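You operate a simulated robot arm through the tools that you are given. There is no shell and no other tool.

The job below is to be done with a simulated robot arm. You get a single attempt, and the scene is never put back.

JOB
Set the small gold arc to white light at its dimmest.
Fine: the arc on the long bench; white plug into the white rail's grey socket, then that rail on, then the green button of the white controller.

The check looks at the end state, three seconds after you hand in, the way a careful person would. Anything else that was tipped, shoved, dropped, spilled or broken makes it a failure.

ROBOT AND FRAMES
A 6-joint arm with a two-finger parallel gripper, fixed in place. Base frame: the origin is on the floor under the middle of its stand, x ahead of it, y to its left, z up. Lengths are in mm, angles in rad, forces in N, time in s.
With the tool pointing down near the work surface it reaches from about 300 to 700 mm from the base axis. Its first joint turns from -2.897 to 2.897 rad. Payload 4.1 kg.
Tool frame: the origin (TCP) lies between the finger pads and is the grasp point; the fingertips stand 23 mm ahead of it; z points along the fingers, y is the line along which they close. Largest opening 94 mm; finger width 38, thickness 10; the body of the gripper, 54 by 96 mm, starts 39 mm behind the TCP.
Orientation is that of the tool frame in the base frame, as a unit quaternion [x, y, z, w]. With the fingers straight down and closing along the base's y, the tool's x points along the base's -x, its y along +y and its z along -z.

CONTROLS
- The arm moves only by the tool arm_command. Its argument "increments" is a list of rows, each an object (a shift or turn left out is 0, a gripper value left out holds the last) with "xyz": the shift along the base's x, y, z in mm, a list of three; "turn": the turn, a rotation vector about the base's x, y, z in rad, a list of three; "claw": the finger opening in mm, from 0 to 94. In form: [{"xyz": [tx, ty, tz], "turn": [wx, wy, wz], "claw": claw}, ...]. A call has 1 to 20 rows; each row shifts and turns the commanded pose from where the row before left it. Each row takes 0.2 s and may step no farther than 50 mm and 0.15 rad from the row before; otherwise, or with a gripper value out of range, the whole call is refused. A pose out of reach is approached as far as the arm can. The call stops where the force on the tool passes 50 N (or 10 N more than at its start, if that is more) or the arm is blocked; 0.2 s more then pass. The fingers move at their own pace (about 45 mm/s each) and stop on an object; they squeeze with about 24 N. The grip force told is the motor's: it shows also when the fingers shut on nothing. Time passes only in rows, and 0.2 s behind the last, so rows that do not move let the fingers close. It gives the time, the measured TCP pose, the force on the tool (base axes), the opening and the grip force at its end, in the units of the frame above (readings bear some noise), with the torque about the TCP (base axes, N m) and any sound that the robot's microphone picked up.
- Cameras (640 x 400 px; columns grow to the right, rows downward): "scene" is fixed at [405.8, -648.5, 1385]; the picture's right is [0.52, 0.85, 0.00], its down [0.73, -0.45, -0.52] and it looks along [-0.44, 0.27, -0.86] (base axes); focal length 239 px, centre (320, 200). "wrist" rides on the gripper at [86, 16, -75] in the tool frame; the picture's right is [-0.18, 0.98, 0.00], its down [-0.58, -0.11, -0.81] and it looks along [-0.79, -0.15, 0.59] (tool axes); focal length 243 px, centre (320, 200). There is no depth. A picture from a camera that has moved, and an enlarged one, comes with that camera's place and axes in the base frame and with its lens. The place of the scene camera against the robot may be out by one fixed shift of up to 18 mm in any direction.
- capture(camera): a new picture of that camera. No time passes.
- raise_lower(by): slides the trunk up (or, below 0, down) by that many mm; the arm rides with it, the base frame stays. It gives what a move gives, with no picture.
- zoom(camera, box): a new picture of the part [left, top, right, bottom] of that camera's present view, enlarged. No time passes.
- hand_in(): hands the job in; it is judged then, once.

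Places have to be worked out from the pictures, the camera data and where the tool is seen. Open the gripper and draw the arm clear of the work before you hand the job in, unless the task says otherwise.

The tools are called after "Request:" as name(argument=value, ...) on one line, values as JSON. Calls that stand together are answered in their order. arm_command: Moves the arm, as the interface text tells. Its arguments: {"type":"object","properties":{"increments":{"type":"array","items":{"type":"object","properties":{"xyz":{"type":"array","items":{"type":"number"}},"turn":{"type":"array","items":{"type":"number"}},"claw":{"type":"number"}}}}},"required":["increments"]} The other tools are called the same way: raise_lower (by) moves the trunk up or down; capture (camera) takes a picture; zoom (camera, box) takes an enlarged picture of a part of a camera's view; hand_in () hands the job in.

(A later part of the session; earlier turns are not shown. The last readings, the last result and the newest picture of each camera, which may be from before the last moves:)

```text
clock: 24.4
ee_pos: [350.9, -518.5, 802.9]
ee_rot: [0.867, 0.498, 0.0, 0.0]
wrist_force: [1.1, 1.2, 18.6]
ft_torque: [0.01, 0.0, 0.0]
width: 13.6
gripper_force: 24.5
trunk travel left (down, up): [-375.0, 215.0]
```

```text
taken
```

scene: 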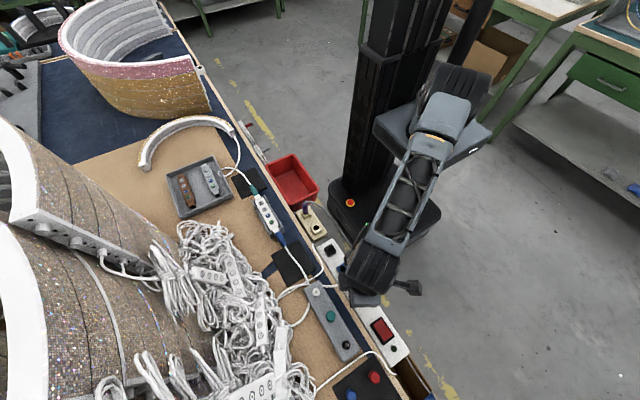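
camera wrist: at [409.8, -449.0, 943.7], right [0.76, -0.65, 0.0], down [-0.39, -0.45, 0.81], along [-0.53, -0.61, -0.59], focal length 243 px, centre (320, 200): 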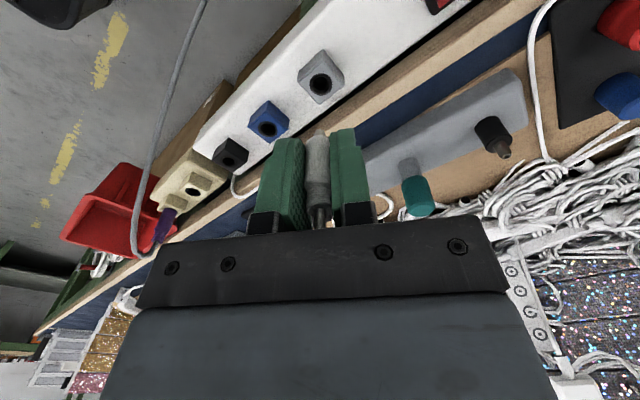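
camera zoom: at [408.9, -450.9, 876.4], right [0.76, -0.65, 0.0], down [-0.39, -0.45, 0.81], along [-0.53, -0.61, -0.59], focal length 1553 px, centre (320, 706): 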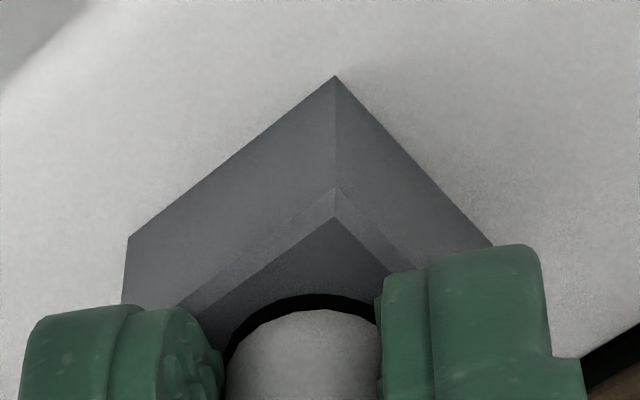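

Side load is gone; the plug has stopped at constant depth and the grip slid ~2 mm on it, so it's bottomed. I'll open the fingers, then rise clear and inspect.

Request:
arm_command(increments=[{"claw": 36}, {"claw": 36}, {"claw": 36}])

Request:
zoom(camera="wrist", box=[220, 60, 420, 185])

```text
clock: 25.1
ee_pos: [351.6, -518.7, 799.7]
ee_rot: [0.867, 0.499, 0.0, -0.001]
wrist_force: [0.3, -0.6, 0.3]
ft_torque: [-0.01, 0.01, -0.03]
width: 35.9
gripper_force: 0.0
trunk travel left (down, up): [-375.0, 215.0]
```

```text
3.20 times, centred on (320, 122) of wrist
camera zoom: at [410.1, -451.3, 874.8], right [0.76, -0.65, 0.0], down [-0.39, -0.45, 0.81], along [-0.53, -0.61, -0.59], focal length 776 px, centre (320, 448)
```

zoom: 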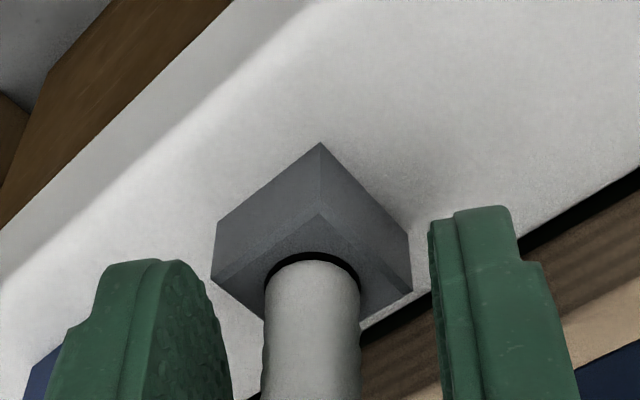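

The plug stays put in the grey socket. I'll rise straight up clear of the plug and its cable and inspect seating with both cameras.

Request:
arm_command(increments=[{"xyz": [0, 0, 15]}, {"xyz": [0, 0, 20]}, {"xyz": [0, 0, 25]}, {"xyz": [0, 0, 30]}, {"xyz": [0, 0, 0]}])

Request:
capture(camera="wrist")

Request:
zoom(camera="wrist", box=[220, 20, 420, 145])

Request:
zoom(camera="scene", box=[280, 225, 400, 300])

```text
clock: 26.4
ee_pos: [351.3, -517.6, 893.0]
ee_rot: [0.867, 0.499, 0.0, 0.0]
wrist_force: [-0.1, -1.1, -0.1]
ft_torque: [-0.02, 0.0, 0.0]
width: 36.0
gripper_force: 0.2
trunk travel left (down, up): [-375.0, 215.0]
```

```text
taken
camera wrist: at [409.0, -451.2, 966.2], right [0.76, -0.65, 0.0], down [-0.39, -0.45, 0.81], along [-0.53, -0.61, -0.59], focal length 243 px, centre (320, 200)
```

wrist: 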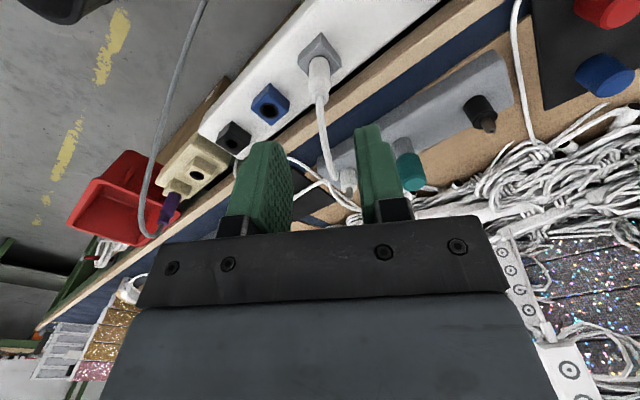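

```text
3.20 times, centred on (320, 82) of wrist
camera zoom: at [409.0, -451.2, 966.2], right [0.76, -0.65, 0.0], down [-0.39, -0.45, 0.81], along [-0.53, -0.61, -0.59], focal length 776 px, centre (320, 576)
```

zoom: 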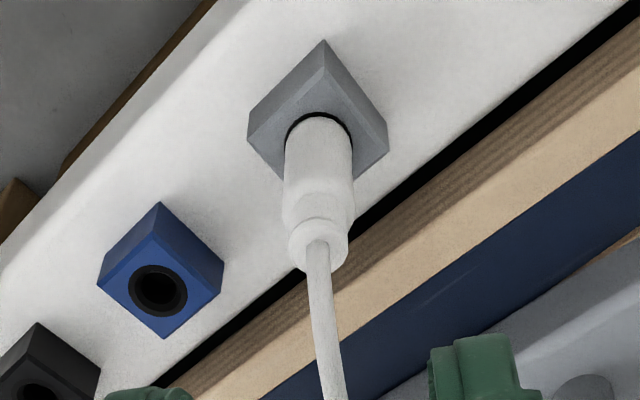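

```text
5.33 times, centred on (340, 262) of scene
camera zoom: at [405.8, -648.5, 1385.0], right [0.52, 0.85, 0.0], down [0.73, -0.45, -0.52], along [-0.44, 0.27, -0.86], focal length 1273 px, centre (213, -133)
```

zoom: 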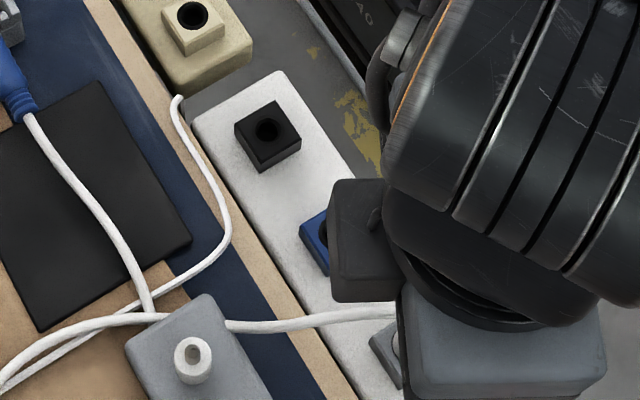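

The plug is fully home: collar top ≈816 vs 820 in the cream socket, ring gap even all round. Next I move toward the rail's switch (≈(456,-513)), turning back to close along x, and look at it from above.

Request:
arm_command(increments=[{"xyz": [20, 2, 5], "turn": [0, 0, 0.131]}, {"xyz": [20, 2, 5], "turn": [0, 0, 0.131]}, {"xyz": [20, 2, 0], "turn": [0, 0, 0.131]}, {"xyz": [19, 2, 0], "turn": [0, 0, 0.13], "claw": 0}, {"xyz": [0, 0, 0]}])

Request:
capture(camera="wrist")

Request:
zoom(camera="wrist", box=[240, 0, 440, 125])

Request:
zoom(camera="scene", box=[320, 270, 440, 345])

```text
clock: 27.6
ee_pos: [430.4, -511.0, 901.7]
ee_rot: [0.708, 0.707, 0.0, 0.0]
wrist_force: [0.2, -0.9, -0.6]
ft_torque: [0.02, -0.01, -0.03]
width: 0.1
gripper_force: 17.8
trunk travel left (down, up): [-375.0, 215.0]
```

```text
taken
camera wrist: at [447.8, -424.0, 975.8], right [0.98, -0.19, 0.0], down [-0.11, -0.58, 0.81], along [-0.15, -0.79, -0.59], focal length 243 px, centre (320, 200)
```

wrist: 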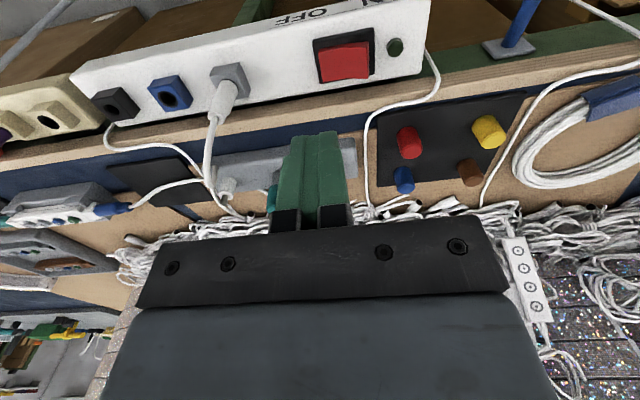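

```text
3.20 times, centred on (340, 62) of wrist
camera zoom: at [447.8, -424.0, 975.8], right [0.98, -0.19, 0.0], down [-0.11, -0.58, 0.81], along [-0.15, -0.79, -0.59], focal length 776 px, centre (256, 640)
```

zoom: 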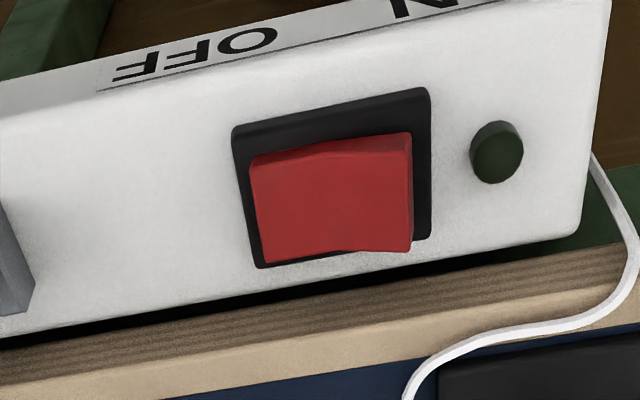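

```text
5.33 times, centred on (380, 308) of scene
camera zoom: at [405.8, -648.5, 1385.0], right [0.52, 0.85, 0.0], down [0.73, -0.45, -0.52], along [-0.44, 0.27, -0.86], focal length 1273 px, centre (0, -373)
```

zoom: 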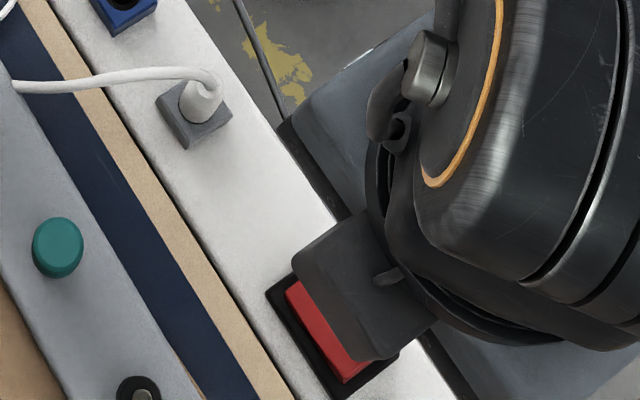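

The rocker's raised end is at +x (ON side): it spans x≈430–468, y≈-507 to -533, top edge z≈768. I'll place the closed fingers over its +x half at (461,-520) and come down to tips ≈787, then check.

Request:
arm_command(increments=[{"xyz": [16, -5, 0]}, {"xyz": [15, -4, 0]}, {"xyz": [0, 0, -30]}, {"xyz": [0, 0, -30]}, {"xyz": [0, 0, -20]}, {"xyz": [0, 0, -10]}, {"xyz": [0, 0, 0]}])

Request:
capture(camera="wrist")

Request:
zoom(camera="wrist", box=[240, 40, 440, 165])

Request:
zoom(camera="scene", box=[320, 270, 440, 345])

```text
clock: 29.1
ee_pos: [449.2, -505.5, 807.9]
ee_rot: [0.708, 0.706, 0.001, 0.001]
wrist_force: [0.3, -0.1, -0.4]
ft_torque: [0.01, 0.01, 0.0]
width: 0.0
gripper_force: 23.8
out of reach, approached as far as the arm can: row 1, 2
trunk travel left (down, up): [-375.0, 215.0]
```

```text
taken
camera wrist: at [466.8, -419.0, 882.1], right [0.98, -0.19, 0.0], down [-0.11, -0.58, 0.81], along [-0.15, -0.79, -0.59], focal length 243 px, centre (320, 200)
```

wrist: 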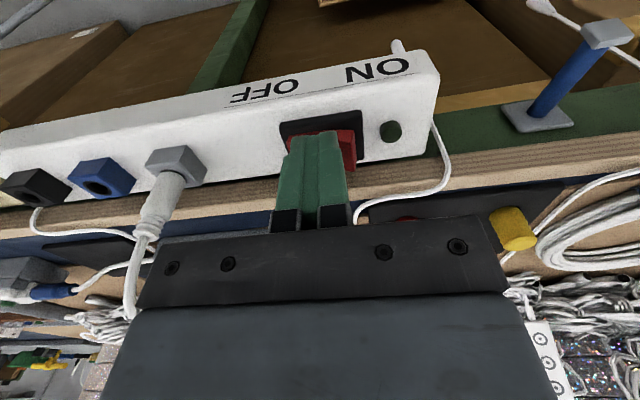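

```text
3.20 times, centred on (340, 102) of wrist
camera zoom: at [466.8, -419.0, 882.1], right [0.98, -0.19, 0.0], down [-0.11, -0.58, 0.81], along [-0.15, -0.79, -0.59], focal length 776 px, centre (256, 512)
```

zoom: 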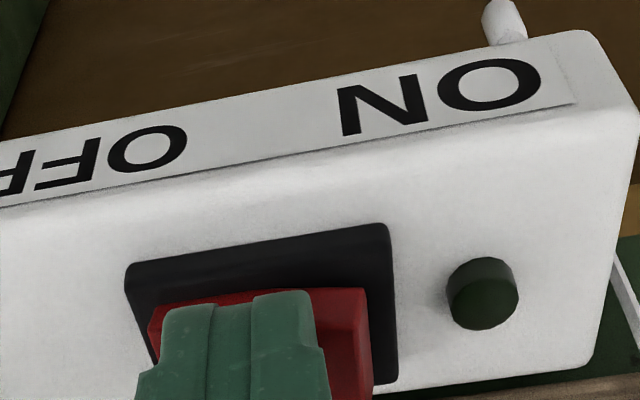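

```text
5.33 times, centred on (380, 308) of scene
camera zoom: at [405.8, -648.5, 1385.0], right [0.52, 0.85, 0.0], down [0.73, -0.45, -0.52], along [-0.44, 0.27, -0.86], focal length 1273 px, centre (0, -373)
```

zoom: 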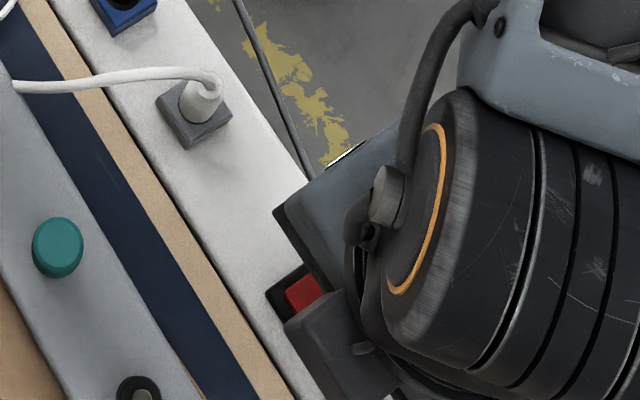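

The arm was limited at that height and stopped at (449,-505). Reach may be better lower down, so I'll try the remaining (+11,-13) mm at this height.

Request:
arm_command(increments=[{"xyz": [6, -7, 0]}, {"xyz": [5, -6, 0]}, {"xyz": [0, 0, 0]}])

```text
clock: 29.9
ee_pos: [457.2, -515.2, 806.5]
ee_rot: [0.708, 0.706, -0.001, 0.001]
wrist_force: [0.3, 0.2, -0.5]
ft_torque: [0.02, 0.02, 0.01]
width: 0.0
gripper_force: 24.1
out of reach, approached as far as the arm can: row 2
trunk travel left (down, up): [-375.0, 215.0]
```

Now at (457,-515). I'll verify the fingertip position over the rocker before pressing.

Request:
zoom(camera="wrist", box=[240, 40, 440, 165])

Request:
zoom(camera="scene", box=[340, 290, 440, 352])

```text
3.20 times, centred on (340, 102) of wrist
camera zoom: at [474.8, -426.8, 881.5], right [0.98, -0.19, 0.0], down [-0.11, -0.58, 0.81], along [-0.15, -0.79, -0.59], focal length 776 px, centre (256, 512)
```

zoom: 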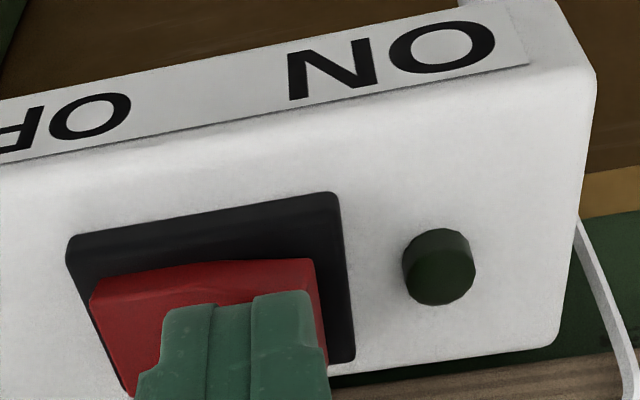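

```text
6.40 times, centred on (390, 321) of scene
camera zoom: at [405.8, -648.5, 1385.0], right [0.52, 0.85, 0.0], down [0.73, -0.45, -0.52], along [-0.44, 0.27, -0.86], focal length 1528 px, centre (-128, -574)
```

zoom: 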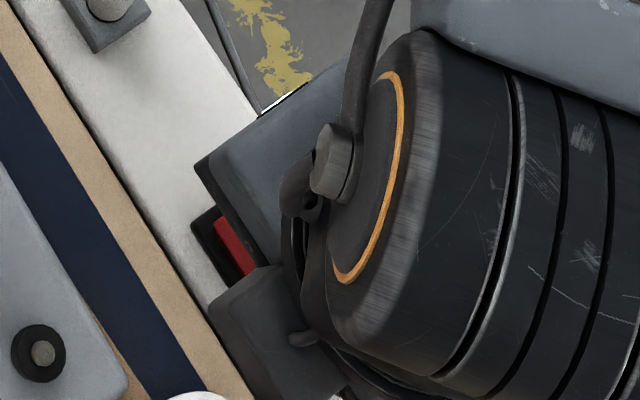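

The fingers sit over the rocker's +x half. I'll descend to just above it and then press in small steps, watching for force and a click.

Request:
arm_command(increments=[{"xyz": [1, 0, -8]}, {"xyz": [0, 0, -4]}, {"xyz": [0, 0, -2]}, {"xyz": [0, 0, -2]}, {"xyz": [0, 0, -2]}, {"xyz": [0, 0, 0]}])

Request:
zoom(camera="wrist", box=[240, 40, 440, 165])

```text
clock: 31.4
ee_pos: [458.5, -514.6, 797.5]
ee_rot: [0.708, 0.706, 0.0, 0.008]
wrist_force: [2.7, -0.7, 45.8]
ft_torque: [0.07, 0.35, -0.08]
width: 0.1
gripper_force: 23.6
trunk travel left (down, up): [-375.0, 215.0]
heard: click
```

```text
3.20 times, centred on (340, 102) of wrist
camera zoom: at [475.2, -425.6, 872.0], right [0.98, -0.19, 0.01], down [-0.12, -0.57, 0.81], along [-0.14, -0.8, -0.58], focal length 776 px, centre (256, 512)
```

zoom: 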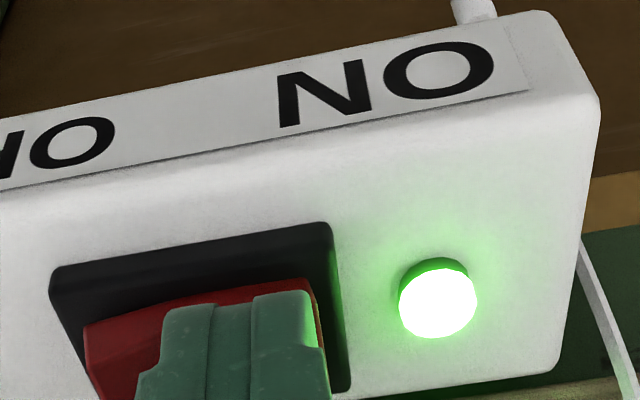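

A click was heard and the rail's green lamp is lit. The pressing force is 46 N, so I lift straight up right away.

Request:
arm_command(increments=[{"xyz": [0, 0, 6]}, {"xyz": [0, 0, 15]}, {"xyz": [-5, 5, 25]}, {"xyz": [-10, 10, 30]}, {"xyz": [-15, 5, 20]}])

Request:
capture(camera="wrist")

Request:
capture(camera="scene")

```text
clock: 32.5
ee_pos: [428.0, -494.0, 885.4]
ee_rot: [0.708, 0.706, 0.0, 0.001]
wrist_force: [-0.7, -0.5, -0.6]
ft_torque: [-0.01, -0.02, -0.01]
width: 0.0
gripper_force: 23.9
trunk travel left (down, up): [-375.0, 215.0]
```

```text
taken
camera wrist: at [445.3, -406.0, 959.5], right [0.98, -0.19, 0.0], down [-0.11, -0.58, 0.81], along [-0.15, -0.79, -0.59], focal length 243 px, centre (320, 200)
```

wrist: 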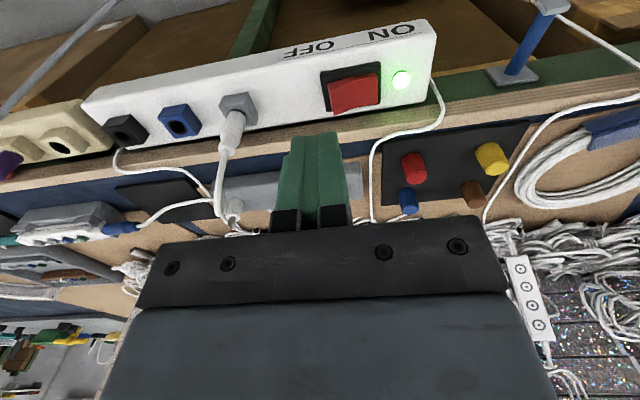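

```text
taken
```

scene: 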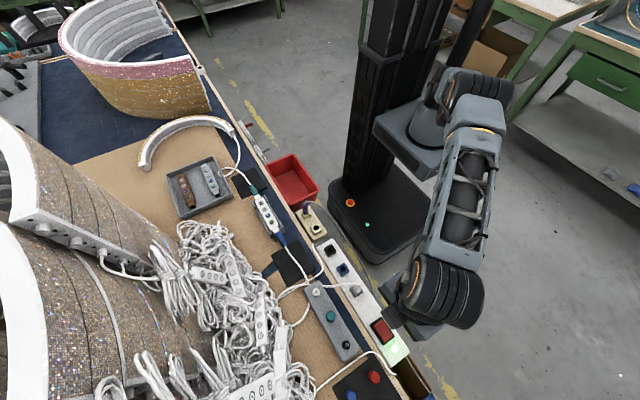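

The rocker is flipped to ON and the lamp is lit. Now I move to look at the white controller (green button estimated near (79,-610)), travelling at z≈925, clear of the plugs.

Request:
arm_command(increments=[{"xyz": [0, 0, 40]}, {"xyz": [-40, -5, 0]}, {"xyz": [-40, -5, 0]}, {"xyz": [-40, -5, 0]}, {"xyz": [-40, -5, 0]}, {"xyz": [-40, -5, 0]}, {"xyz": [-40, -10, 0]}, {"xyz": [-40, -10, 0]}, {"xyz": [-40, -10, 0]}, {"xyz": [-20, -13, 0]}, {"xyz": [0, 0, 0]}])

Request:
capture(camera="wrist")

Request:
zoom(camera="wrist", box=[220, 30, 420, 155])

Request:
zoom(camera="scene", box=[220, 170, 320, 232])

```text
clock: 35.0
ee_pos: [87.0, -562.6, 926.5]
ee_rot: [0.708, 0.706, 0.0, 0.001]
wrist_force: [0.5, 0.4, 0.2]
ft_torque: [0.0, 0.0, -0.02]
width: 0.0
gripper_force: 24.2
trunk travel left (down, up): [-375.0, 215.0]
```

```text
taken
camera wrist: at [105.3, -475.5, 1000.3], right [0.98, -0.19, 0.0], down [-0.11, -0.58, 0.81], along [-0.15, -0.79, -0.59], focal length 243 px, centre (320, 200)
```

wrist: 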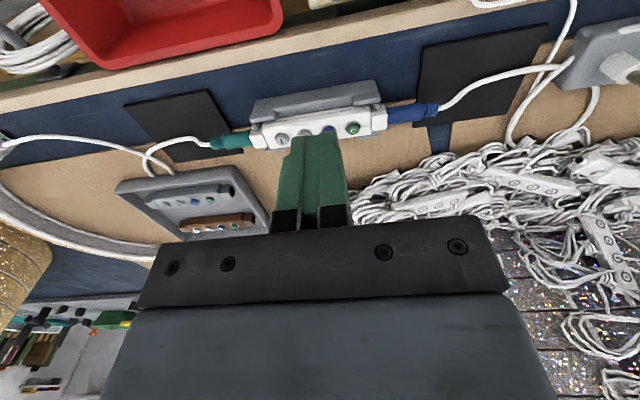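

```text
3.20 times, centred on (320, 92) of wrist
camera zoom: at [105.3, -475.5, 1000.3], right [0.98, -0.19, 0.0], down [-0.11, -0.58, 0.81], along [-0.15, -0.79, -0.59], focal length 776 px, centre (320, 544)
```

zoom: 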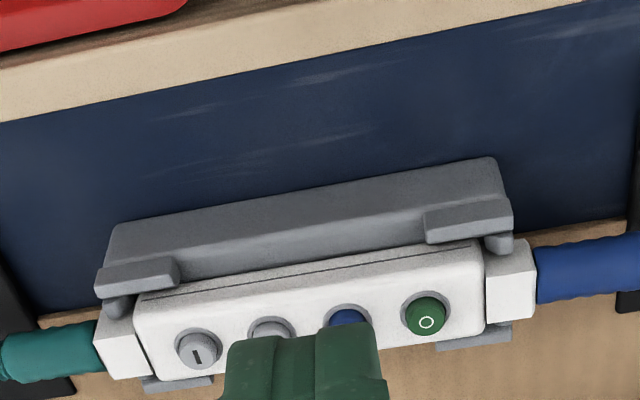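

```text
6.40 times, centred on (270, 201) of scene
camera zoom: at [405.8, -648.5, 1385.0], right [0.52, 0.85, 0.0], down [0.73, -0.45, -0.52], along [-0.44, 0.27, -0.86], focal length 1528 px, centre (640, 194)
```

zoom: 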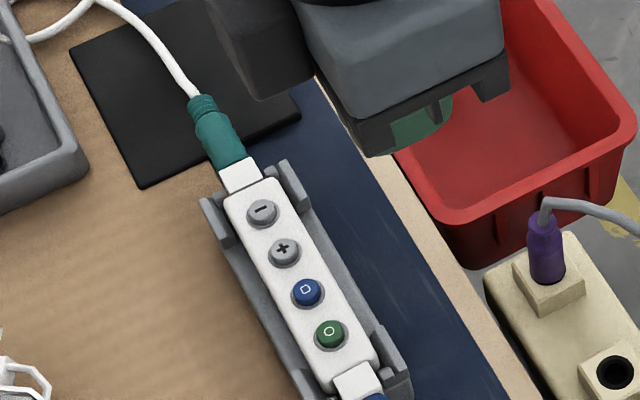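

Two wrist views put the green button at about (108.5,-613,823) with ~22 mm spacing to the blue one; a cradle bracket sits close on the +y side. I'll view it from another angle to get the bracket's height before pressing.

Request:
arm_command(increments=[{"xyz": [8, 0, 0], "turn": [0, 0, -0.15]}, {"xyz": [8, 0, 0], "turn": [0, 0, -0.15]}, {"xyz": [8, 0, -10], "turn": [0, 0, -0.15]}, {"xyz": [0, 0, -10], "turn": [0, 0, -0.15]}, {"xyz": [0, 0, 0]}])

Request:
capture(camera="wrist")

Request:
zoom(camera="wrist", box=[220, 40, 420, 165])

```text
clock: 36.1
ee_pos: [111.5, -562.9, 905.1]
ee_rot: [0.885, 0.465, 0.0, 0.0]
wrist_force: [-0.1, 0.3, -0.3]
ft_torque: [-0.03, 0.02, 0.0]
width: 0.3
gripper_force: 24.3
trunk travel left (down, up): [-375.0, 215.0]
```

```text
taken
camera wrist: at [175.6, -499.6, 979.7], right [0.7, -0.71, 0.0], down [-0.42, -0.42, 0.81], along [-0.57, -0.57, -0.59], focal length 243 px, centre (320, 200)
```

wrist: 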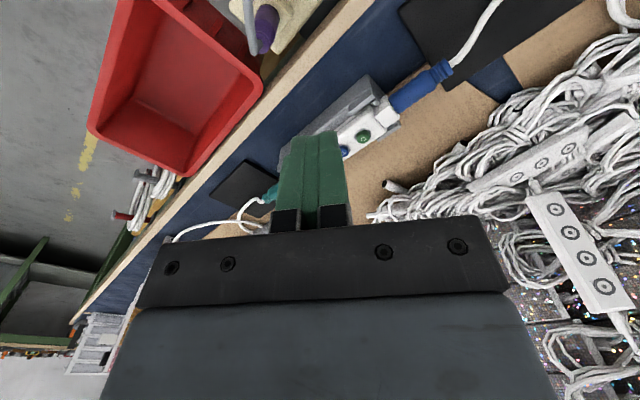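

```text
3.20 times, centred on (320, 102) of wrist
camera zoom: at [175.6, -499.6, 979.7], right [0.7, -0.71, 0.0], down [-0.42, -0.42, 0.81], along [-0.57, -0.57, -0.59], focal length 776 px, centre (320, 512)
```

zoom: 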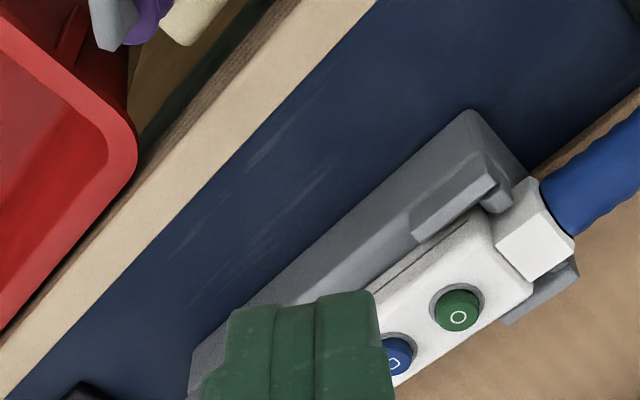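

The new view agrees on the button's position. I'll zoom further on the bracket next to the green button.

Request:
zoom(camera="wrist", box=[340, 70, 410, 114])

Request:
zoom(camera="scene", box=[250, 185, 300, 216])

Request:
zoom(camera="scene", box=[250, 210, 300, 241])

```text
9.09 times, centred on (375, 92) of wrist
camera zoom: at [175.6, -499.6, 979.7], right [0.7, -0.71, 0.0], down [-0.42, -0.42, 0.81], along [-0.57, -0.57, -0.59], focal length 2206 px, centre (-180, 1182)
```

zoom: 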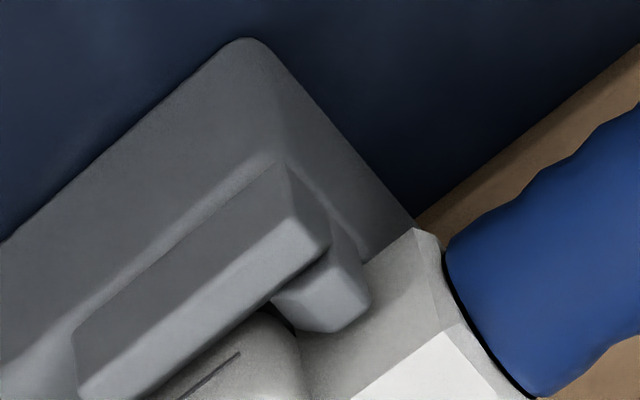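

```text
12.80 times, centred on (275, 200) of scene
camera zoom: at [405.8, -648.5, 1385.0], right [0.52, 0.85, 0.0], down [0.73, -0.45, -0.52], along [-0.44, 0.27, -0.86], focal length 3056 px, centre (896, 194)
```

zoom: 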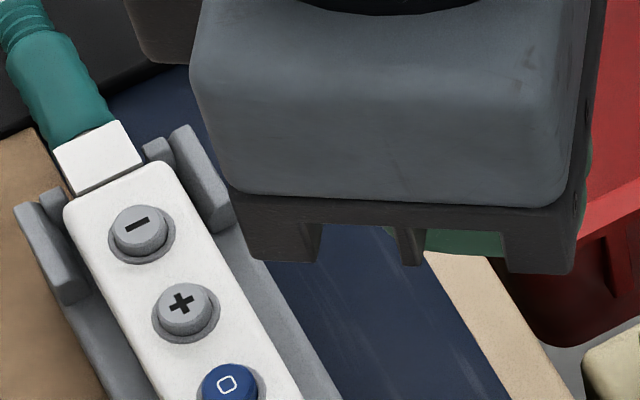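

```text
12.80 times, centred on (275, 226) of scene
camera zoom: at [405.8, -648.5, 1385.0], right [0.52, 0.85, 0.0], down [0.73, -0.45, -0.52], along [-0.44, 0.27, -0.86], focal length 3056 px, centre (896, -126)
```

zoom: 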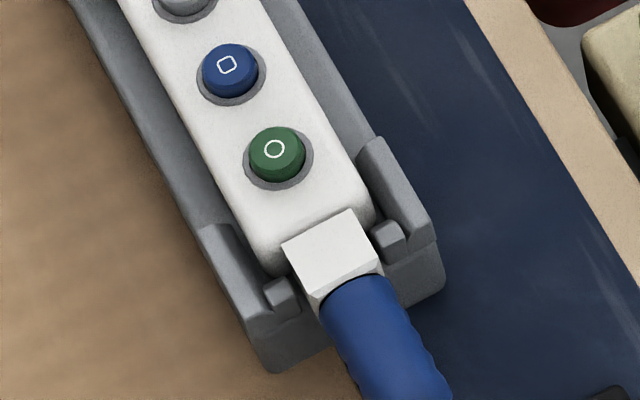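

Brackets top out at z≈809, well below the button top (≈823), so a flat press with closed fingers is safe; the blue button's edge is at x≈92.7. I'll turn back to close along x and hover over (107,-613) at z≈875.

Request:
arm_command(increments=[{"xyz": [0, -10, 0], "turn": [0, 0, 0.15]}, {"xyz": [0, -15, 0], "turn": [0, 0, 0.15]}, {"xyz": [-2, -15, 0], "turn": [0, 0, 0.15]}, {"xyz": [-2, -10.5, 0], "turn": [0, 0, 0.15]}, {"xyz": [0, 0, -15]}, {"xyz": [0, 0, -15]}, {"xyz": [0, 0, 0]}])

Request:
capture(camera="wrist")

Request:
zoom(camera="wrist", box=[250, 70, 390, 157])

Request:
zoom(camera="scene", box=[230, 170, 330, 232])

```text
clock: 37.8
ee_pos: [108.5, -613.0, 874.4]
ee_rot: [0.708, 0.707, 0.0, 0.0]
wrist_force: [0.2, -0.5, -0.1]
ft_torque: [0.02, 0.01, 0.01]
width: 0.0
gripper_force: 24.1
trunk travel left (down, up): [-375.0, 215.0]
```

```text
taken
camera wrist: at [125.7, -525.2, 949.5], right [0.98, -0.19, 0.0], down [-0.11, -0.58, 0.81], along [-0.15, -0.79, -0.59], focal length 243 px, centre (320, 200)
```

wrist: 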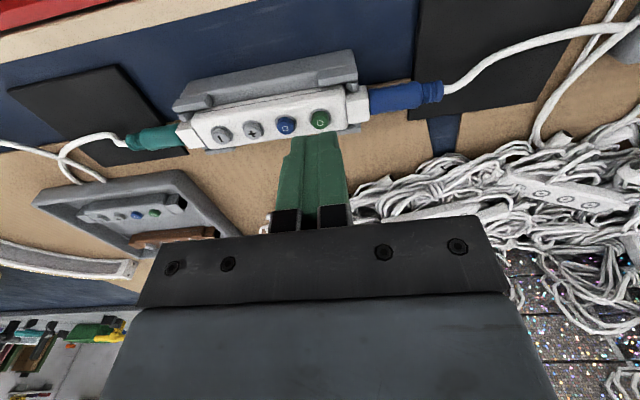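

```text
4.57 times, centred on (320, 114) of wrist
camera zoom: at [125.7, -525.2, 949.5], right [0.98, -0.19, 0.0], down [-0.11, -0.58, 0.81], along [-0.15, -0.79, -0.59], focal length 1109 px, centre (320, 595)
```

zoom: 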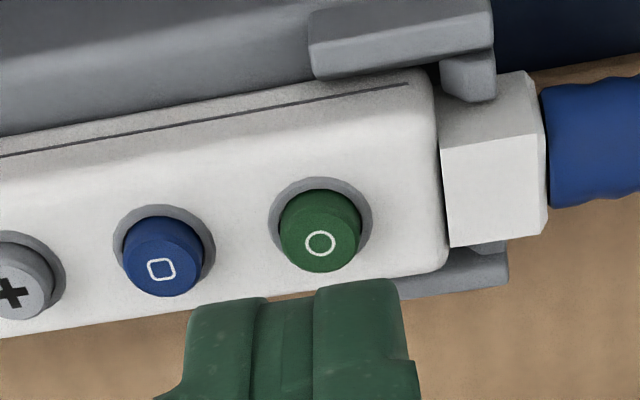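

```text
6.40 times, centred on (280, 201) of scene
camera zoom: at [405.8, -648.5, 1385.0], right [0.52, 0.85, 0.0], down [0.73, -0.45, -0.52], along [-0.44, 0.27, -0.86], focal length 1528 px, centre (576, 194)
```

zoom: 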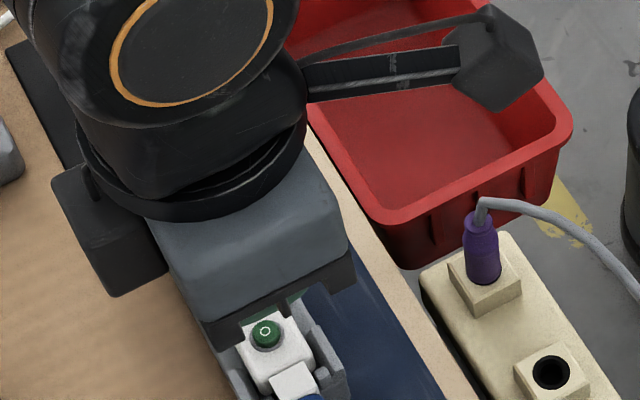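

The button is centred on the tool axis (108.6,-614.5), with the blue button 22 mm away and outside the footprint. I'll descend to just above it and then press gently in 1 mm steps.

Request:
arm_command(increments=[{"xyz": [0, -1, -12]}, {"xyz": [0, 0, -8]}, {"xyz": [0, 0, -4]}, {"xyz": [0, 0, -2]}, {"xyz": [0, 0, 0]}])

Request:
zoom(camera="wrist", box=[250, 70, 390, 157])

```text
clock: 39.0
ee_pos: [109.5, -614.2, 849.3]
ee_rot: [0.709, 0.705, -0.001, 0.0]
wrist_force: [0.5, -0.3, 0.0]
ft_torque: [-0.01, -0.01, -0.02]
width: 0.0
gripper_force: 23.7
trunk travel left (down, up): [-375.0, 215.0]
```

```text
4.57 times, centred on (320, 114) of wrist
camera zoom: at [126.0, -526.5, 923.6], right [0.98, -0.19, 0.0], down [-0.11, -0.58, 0.81], along [-0.15, -0.79, -0.59], focal length 1109 px, centre (320, 595)
```

zoom: 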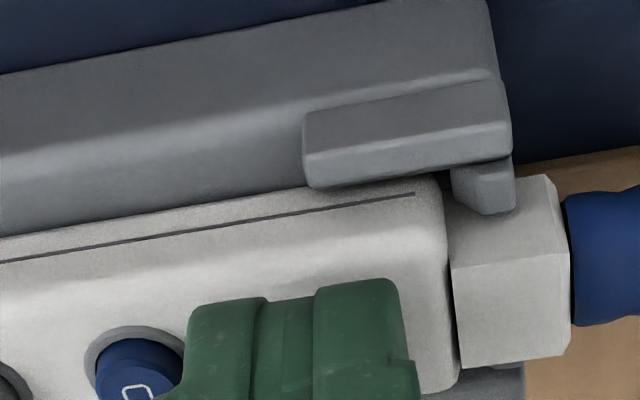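

Fingertips are about 2–3 mm above the button with no contact; blue is clear of the footprint. I'll press down in 1 mm steps.

Request:
arm_command(increments=[{"xyz": [0, 0, -1]}, {"xyz": [0, 0, -1]}, {"xyz": [0, 0, -1]}, {"xyz": [0, 0, 0]}])

```text
clock: 40.0
ee_pos: [108.1, -614.9, 846.8]
ee_rot: [0.708, 0.706, 0.0, -0.001]
wrist_force: [0.5, -0.5, 0.4]
ft_torque: [0.0, 0.0, 0.0]
width: 0.0
gripper_force: 23.6
trunk travel left (down, up): [-375.0, 215.0]
```

No contact yet at tip z≈824. I continue in 1 mm steps.

Request:
arm_command(increments=[{"xyz": [0, 0, -1]}, {"xyz": [0, 0, -1]}, {"xyz": [0, 0, 0]}])

```text
clock: 40.8
ee_pos: [109.9, -613.8, 845.4]
ee_rot: [0.709, 0.705, 0.0, -0.001]
wrist_force: [-0.2, -1.4, 2.9]
ft_torque: [-0.06, 0.01, 0.0]
width: 0.0
gripper_force: 23.9
trunk travel left (down, up): [-375.0, 215.0]
heard: click
```

A click at 2.9 N: the button was pressed once. I lift straight up and look at the arc and the plug.

Request:
arm_command(increments=[{"xyz": [0, 0, 5]}, {"xyz": [0, 0, 15]}, {"xyz": [0, 0, 30]}, {"xyz": [0, 10, 30]}, {"xyz": [0, 0, 0]}])

Request:
capture(camera="scene")

Request:
zoom(camera="scene", box=[120, 100, 320, 225])

Request:
capture(camera="wrist")

```text
clock: 42.0
ee_pos: [108.2, -602.8, 925.7]
ee_rot: [0.708, 0.706, -0.001, 0.0]
wrist_force: [-0.1, -0.8, 0.6]
ft_torque: [-0.01, -0.01, -0.02]
width: 0.0
gripper_force: 23.9
trunk travel left (down, up): [-375.0, 215.0]
```

```text
taken
```

scene: 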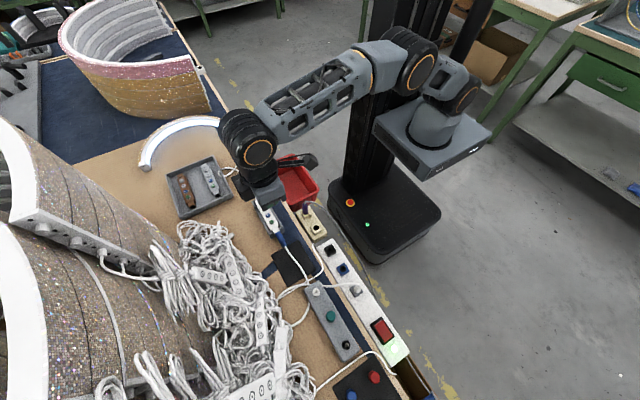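

```text
3.20 times, centred on (220, 162) of scene
camera zoom: at [405.8, -648.5, 1385.0], right [0.52, 0.85, 0.0], down [0.73, -0.45, -0.52], along [-0.44, 0.27, -0.86], focal length 764 px, centre (640, 320)
```

zoom: 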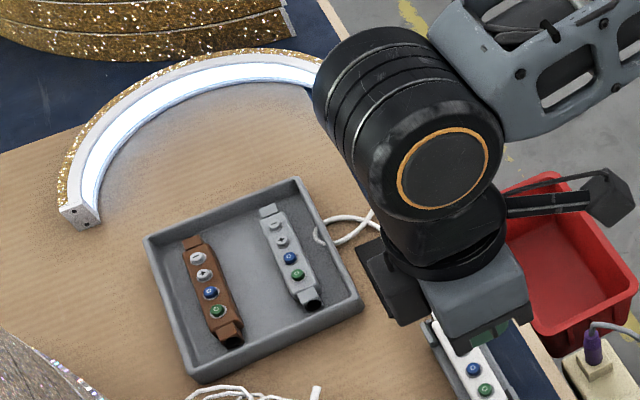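

```text
taken
camera wrist: at [125.6, -516.1, 999.7], right [0.98, -0.19, 0.0], down [-0.11, -0.58, 0.81], along [-0.15, -0.79, -0.59], focal length 243 px, centre (320, 200)
```

wrist: 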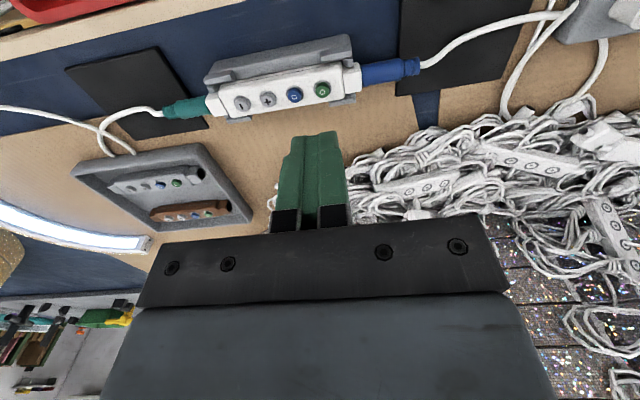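

The arc is lit after one press. I need to see its colour and whether this is really its dimmest level, so I'll zoom on it.

Request:
zoom(camera="scene", box=[130, 105, 230, 167])

Request:
zoom(camera="wrist", box=[0, 170, 180, 282])

Request:
zoom(camera="wrist", box=[190, 30, 430, 150])

```text
6.40 times, centred on (180, 136) of scene
camera zoom: at [405.8, -648.5, 1385.0], right [0.52, 0.85, 0.0], down [0.73, -0.45, -0.52], along [-0.44, 0.27, -0.86], focal length 1528 px, centre (1216, 610)
```

zoom: 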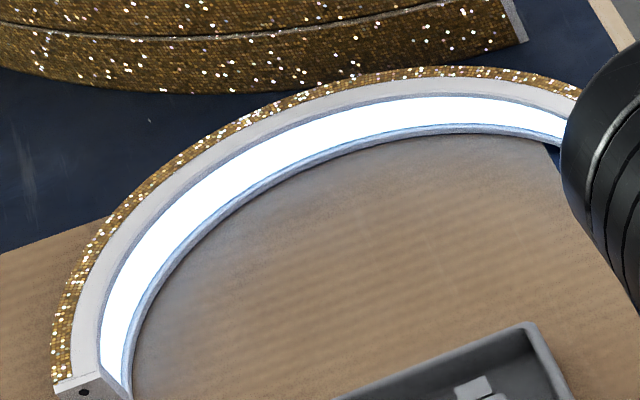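

```text
3.56 times, centred on (90, 226) of wrist
camera zoom: at [125.6, -516.1, 999.7], right [0.98, -0.19, 0.0], down [-0.11, -0.58, 0.81], along [-0.15, -0.79, -0.59], focal length 863 px, centre (1138, 108)
```

zoom: 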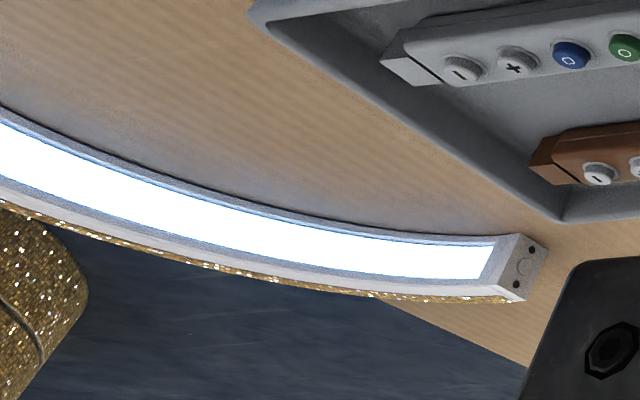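

```text
2.67 times, centred on (310, 90) of wrist
camera zoom: at [125.6, -516.1, 999.7], right [0.98, -0.19, 0.0], down [-0.11, -0.58, 0.81], along [-0.15, -0.79, -0.59], focal length 647 px, centre (347, 493)
```

zoom: 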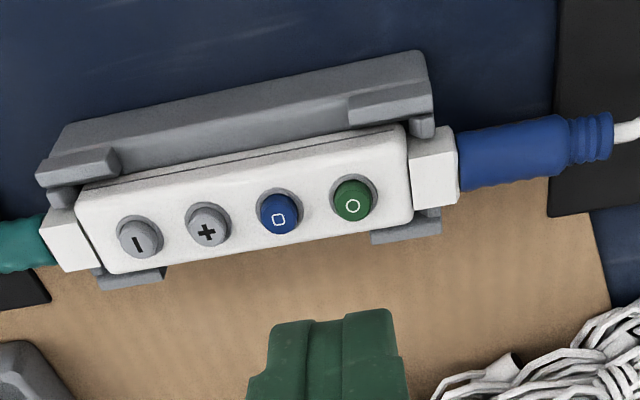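

The arc's light is white but looks bright (saturated), so green probably only switched it on; I need to check with the "−" button whether it can go dimmer. "−" is at about (43,-614); I'll move over it and hover a few mm above.

Request:
arm_command(increments=[{"xyz": [-33, -5, 0]}, {"xyz": [-33, -5, 0]}, {"xyz": [0, 0, -25]}, {"xyz": [0, 0, -25]}, {"xyz": [0, 0, -15]}, {"xyz": [0, 0, -7]}, {"xyz": [0, 0, 0]}])

Request:
zoom(camera="wrist", box=[250, 70, 390, 157])

Request:
zoom(camera="scene", box=[130, 105, 330, 230])

```text
clock: 43.5
ee_pos: [42.0, -614.5, 853.2]
ee_rot: [0.709, 0.706, 0.0, 0.0]
wrist_force: [-1.0, 0.3, -0.1]
ft_torque: [-0.01, 0.01, -0.01]
width: 0.2
gripper_force: 24.1
trunk travel left (down, up): [-375.0, 215.0]
```

```text
4.57 times, centred on (320, 114) of wrist
camera zoom: at [59.8, -526.3, 926.6], right [0.98, -0.19, 0.0], down [-0.11, -0.58, 0.81], along [-0.15, -0.79, -0.59], focal length 1109 px, centre (320, 595)
```

zoom: 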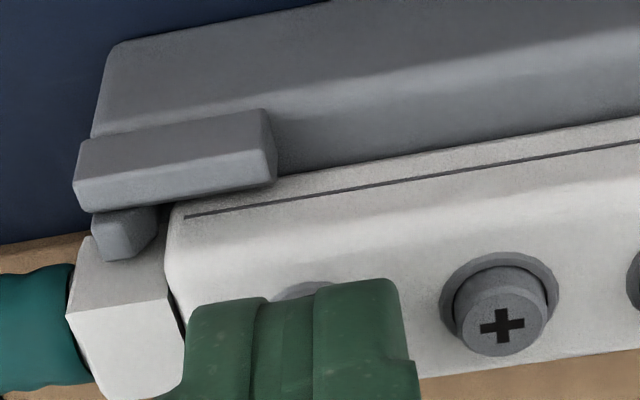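

```text
3.20 times, centred on (230, 168) of scene
camera zoom: at [405.8, -648.5, 1385.0], right [0.52, 0.85, 0.0], down [0.73, -0.45, -0.52], along [-0.44, 0.27, -0.86], focal length 764 px, centre (608, 304)
```

zoom: 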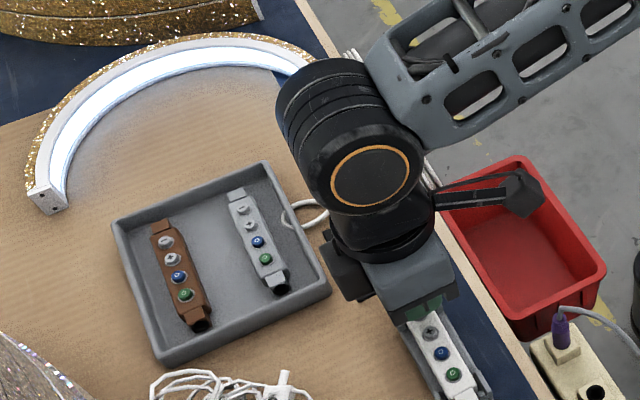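

The fingers cover "−" and are well clear of "+". I'll press gently until a click.

Request:
arm_command(increments=[{"xyz": [0, 0, -3]}, {"xyz": [0, 0, -2]}, {"xyz": [0, 0, -1]}, {"xyz": [0, 0, -1]}, {"xyz": [0, 0, 0]}])

```text
clock: 44.8
ee_pos: [42.2, -612.9, 845.5]
ee_rot: [0.708, 0.706, 0.0, 0.0]
wrist_force: [0.3, -0.8, 1.9]
ft_torque: [-0.05, 0.02, 0.02]
width: 0.0
gripper_force: 23.9
trunk travel left (down, up): [-375.0, 215.0]
heard: click
```

A click at 1.9 N. I'll lift a little to release and compare the arc's brightness.

Request:
arm_command(increments=[{"xyz": [0, 0, 4]}, {"xyz": [0, 0, 4]}, {"xyz": [0, 0, 0]}])

Request:
zoom(camera="scene", box=[130, 105, 330, 230])

Request:
zoom(camera="scene", box=[130, 105, 230, 167])

```text
clock: 45.5
ee_pos: [43.3, -614.2, 853.7]
ee_rot: [0.708, 0.706, 0.0, 0.0]
wrist_force: [-0.3, -0.5, 0.0]
ft_torque: [0.03, 0.01, 0.03]
width: 0.2
gripper_force: 24.2
trunk travel left (down, up): [-375.0, 215.0]
```

```text
3.20 times, centred on (230, 168) of scene
camera zoom: at [405.8, -648.5, 1385.0], right [0.52, 0.85, 0.0], down [0.73, -0.45, -0.52], along [-0.44, 0.27, -0.86], focal length 764 px, centre (608, 304)
```

zoom: 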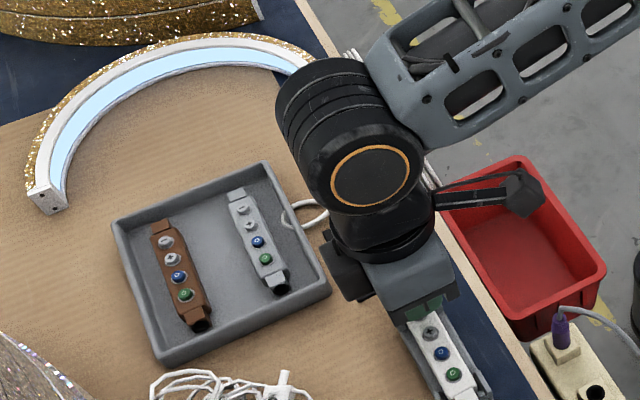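

```text
6.40 times, centred on (180, 136) of scene
camera zoom: at [405.8, -648.5, 1385.0], right [0.52, 0.85, 0.0], down [0.73, -0.45, -0.52], along [-0.44, 0.27, -0.86], focal length 1528 px, centre (1216, 610)
```

zoom: 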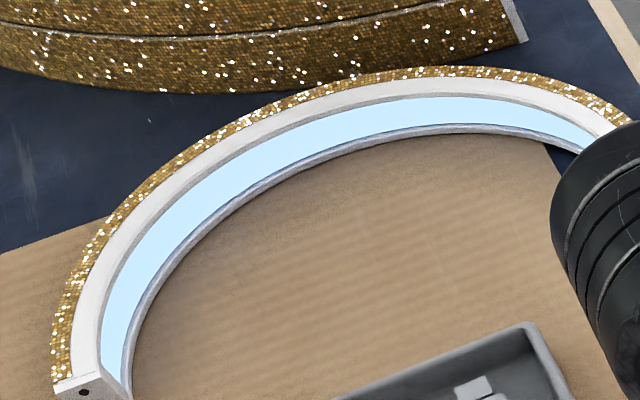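

It dimmed (now clearly lower, a cool pale tint). I'll press "−" again to see whether it goes further.

Request:
arm_command(increments=[{"xyz": [0, 0, -4]}, {"xyz": [0, 0, -2]}, {"xyz": [0, 0, -1]}, {"xyz": [0, 0, -1]}, {"xyz": [0, 0, 0]}])

Request:
arm_command(increments=[{"xyz": [0, 0, 4]}, {"xyz": [0, 0, 4]}, {"xyz": [0, 0, 0]}])

Request:
zoom(camera="scene", box=[130, 105, 230, 167])

```text
clock: 46.8
ee_pos: [43.3, -614.1, 845.4]
ee_rot: [0.709, 0.706, 0.001, 0.0]
wrist_force: [-0.2, 0.4, 1.7]
ft_torque: [-0.02, 0.0, 0.02]
width: 0.0
gripper_force: 24.7
trunk travel left (down, up): [-375.0, 215.0]
heard: click
```

```text
clock: 47.5
ee_pos: [42.6, -613.7, 853.9]
ee_rot: [0.708, 0.706, 0.0, 0.0]
wrist_force: [0.1, 0.4, 0.0]
ft_torque: [0.01, 0.01, 0.0]
width: 0.1
gripper_force: 23.8
trunk travel left (down, up): [-375.0, 215.0]
```

```text
6.40 times, centred on (180, 136) of scene
camera zoom: at [405.8, -648.5, 1385.0], right [0.52, 0.85, 0.0], down [0.73, -0.45, -0.52], along [-0.44, 0.27, -0.86], focal length 1528 px, centre (1216, 610)
```

zoom: 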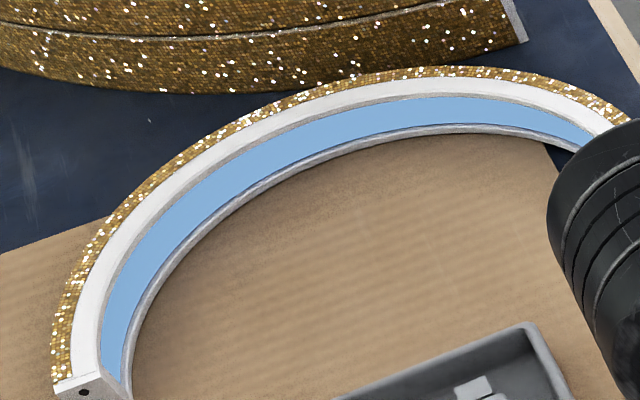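

It dimmed again, and the tint now reads light blue rather than white, so the colour mode may also need changing. First another "−" press to find the bottom level.

Request:
arm_command(increments=[{"xyz": [0, 0, -4]}, {"xyz": [0, 0, -2]}, {"xyz": [0, 0, -1]}, {"xyz": [0, 0, -1]}, {"xyz": [0, 0, 0]}])

Request:
arm_command(increments=[{"xyz": [0, 0, 4]}, {"xyz": [0, 0, 4]}, {"xyz": [0, 0, 0]}])

Request:
zoom(camera="scene", box=[130, 105, 230, 167])

```text
clock: 48.8
ee_pos: [43.8, -613.7, 845.9]
ee_rot: [0.708, 0.706, -0.001, 0.0]
wrist_force: [1.1, 0.6, 2.5]
ft_torque: [0.01, -0.02, -0.04]
width: 0.1
gripper_force: 23.5
trunk travel left (down, up): [-375.0, 215.0]
heard: click
```

```text
clock: 49.5
ee_pos: [43.6, -614.5, 852.8]
ee_rot: [0.708, 0.706, 0.001, 0.0]
wrist_force: [0.0, -0.1, 0.1]
ft_torque: [0.01, 0.02, 0.03]
width: 0.0
gripper_force: 24.6
trunk travel left (down, up): [-375.0, 215.0]
```

```text
6.40 times, centred on (180, 136) of scene
camera zoom: at [405.8, -648.5, 1385.0], right [0.52, 0.85, 0.0], down [0.73, -0.45, -0.52], along [-0.44, 0.27, -0.86], focal length 1528 px, centre (1216, 610)
```

zoom: 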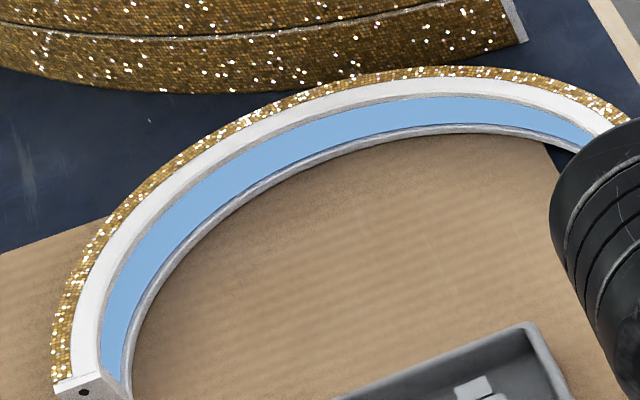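

The third press changed nothing, so this is the dimmest level. The colour is light blue, so I'll move to the blue mode button at (86.7,-614) and hover over it.

Request:
arm_command(increments=[{"xyz": [0, 0, 15]}, {"xyz": [22, 0, 0]}, {"xyz": [22, 0, 0]}, {"xyz": [0, 0, 0]}])

Request:
zoom(camera="wrist", box=[250, 70, 390, 157])

```text
clock: 50.5
ee_pos: [85.7, -614.6, 868.0]
ee_rot: [0.709, 0.706, 0.0, 0.0]
wrist_force: [-0.1, -0.6, 0.3]
ft_torque: [-0.01, -0.01, -0.01]
width: 0.0
gripper_force: 24.0
trunk travel left (down, up): [-375.0, 215.0]
```

```text
4.57 times, centred on (320, 114) of wrist
camera zoom: at [104.4, -526.7, 942.5], right [0.98, -0.19, 0.0], down [-0.11, -0.58, 0.81], along [-0.15, -0.79, -0.59], focal length 1109 px, centre (320, 595)
```

zoom: 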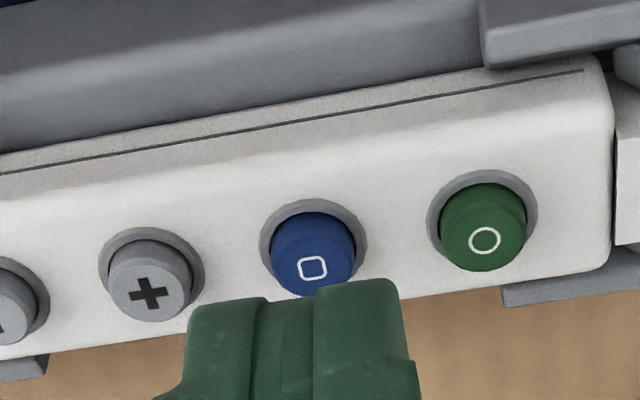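

The blue button is centred under the fingers. I'll press it once and look at the arc.

Request:
arm_command(increments=[{"xyz": [0, 0, -10]}, {"xyz": [0, 0, -5]}, {"xyz": [0, 0, -4]}, {"xyz": [0, 0, -2]}, {"xyz": [0, 0, -1]}, {"xyz": [0, 0, -1]}, {"xyz": [0, 0, 0]}])

Request:
arm_command(increments=[{"xyz": [0, 0, 4]}, {"xyz": [0, 0, 4]}, {"xyz": [0, 0, 0]}])

Request:
zoom(camera="scene", box=[130, 105, 230, 167])

```text
clock: 52.1
ee_pos: [87.2, -613.4, 846.2]
ee_rot: [0.708, 0.706, 0.0, 0.0]
wrist_force: [0.1, -0.5, 1.7]
ft_torque: [-0.02, 0.0, 0.04]
width: 0.0
gripper_force: 24.3
trunk travel left (down, up): [-375.0, 215.0]
heard: click
```

```text
clock: 53.0
ee_pos: [86.9, -613.9, 851.9]
ee_rot: [0.708, 0.706, 0.0, 0.001]
wrist_force: [0.0, -0.6, -0.2]
ft_torque: [0.01, -0.03, 0.0]
width: 0.1
gripper_force: 24.1
trunk travel left (down, up): [-375.0, 215.0]
```

```text
6.40 times, centred on (180, 136) of scene
camera zoom: at [405.8, -648.5, 1385.0], right [0.52, 0.85, 0.0], down [0.73, -0.45, -0.52], along [-0.44, 0.27, -0.86], focal length 1528 px, centre (1216, 610)
```

zoom: 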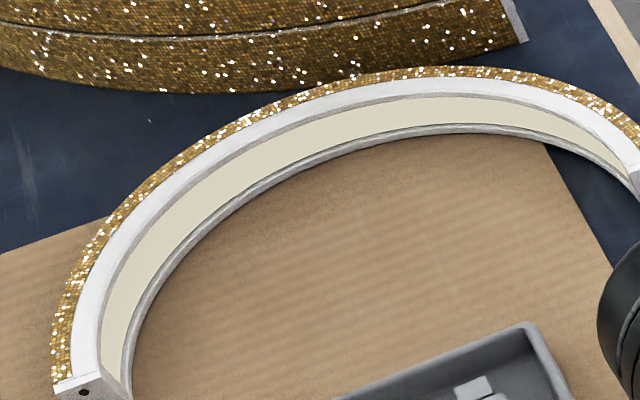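

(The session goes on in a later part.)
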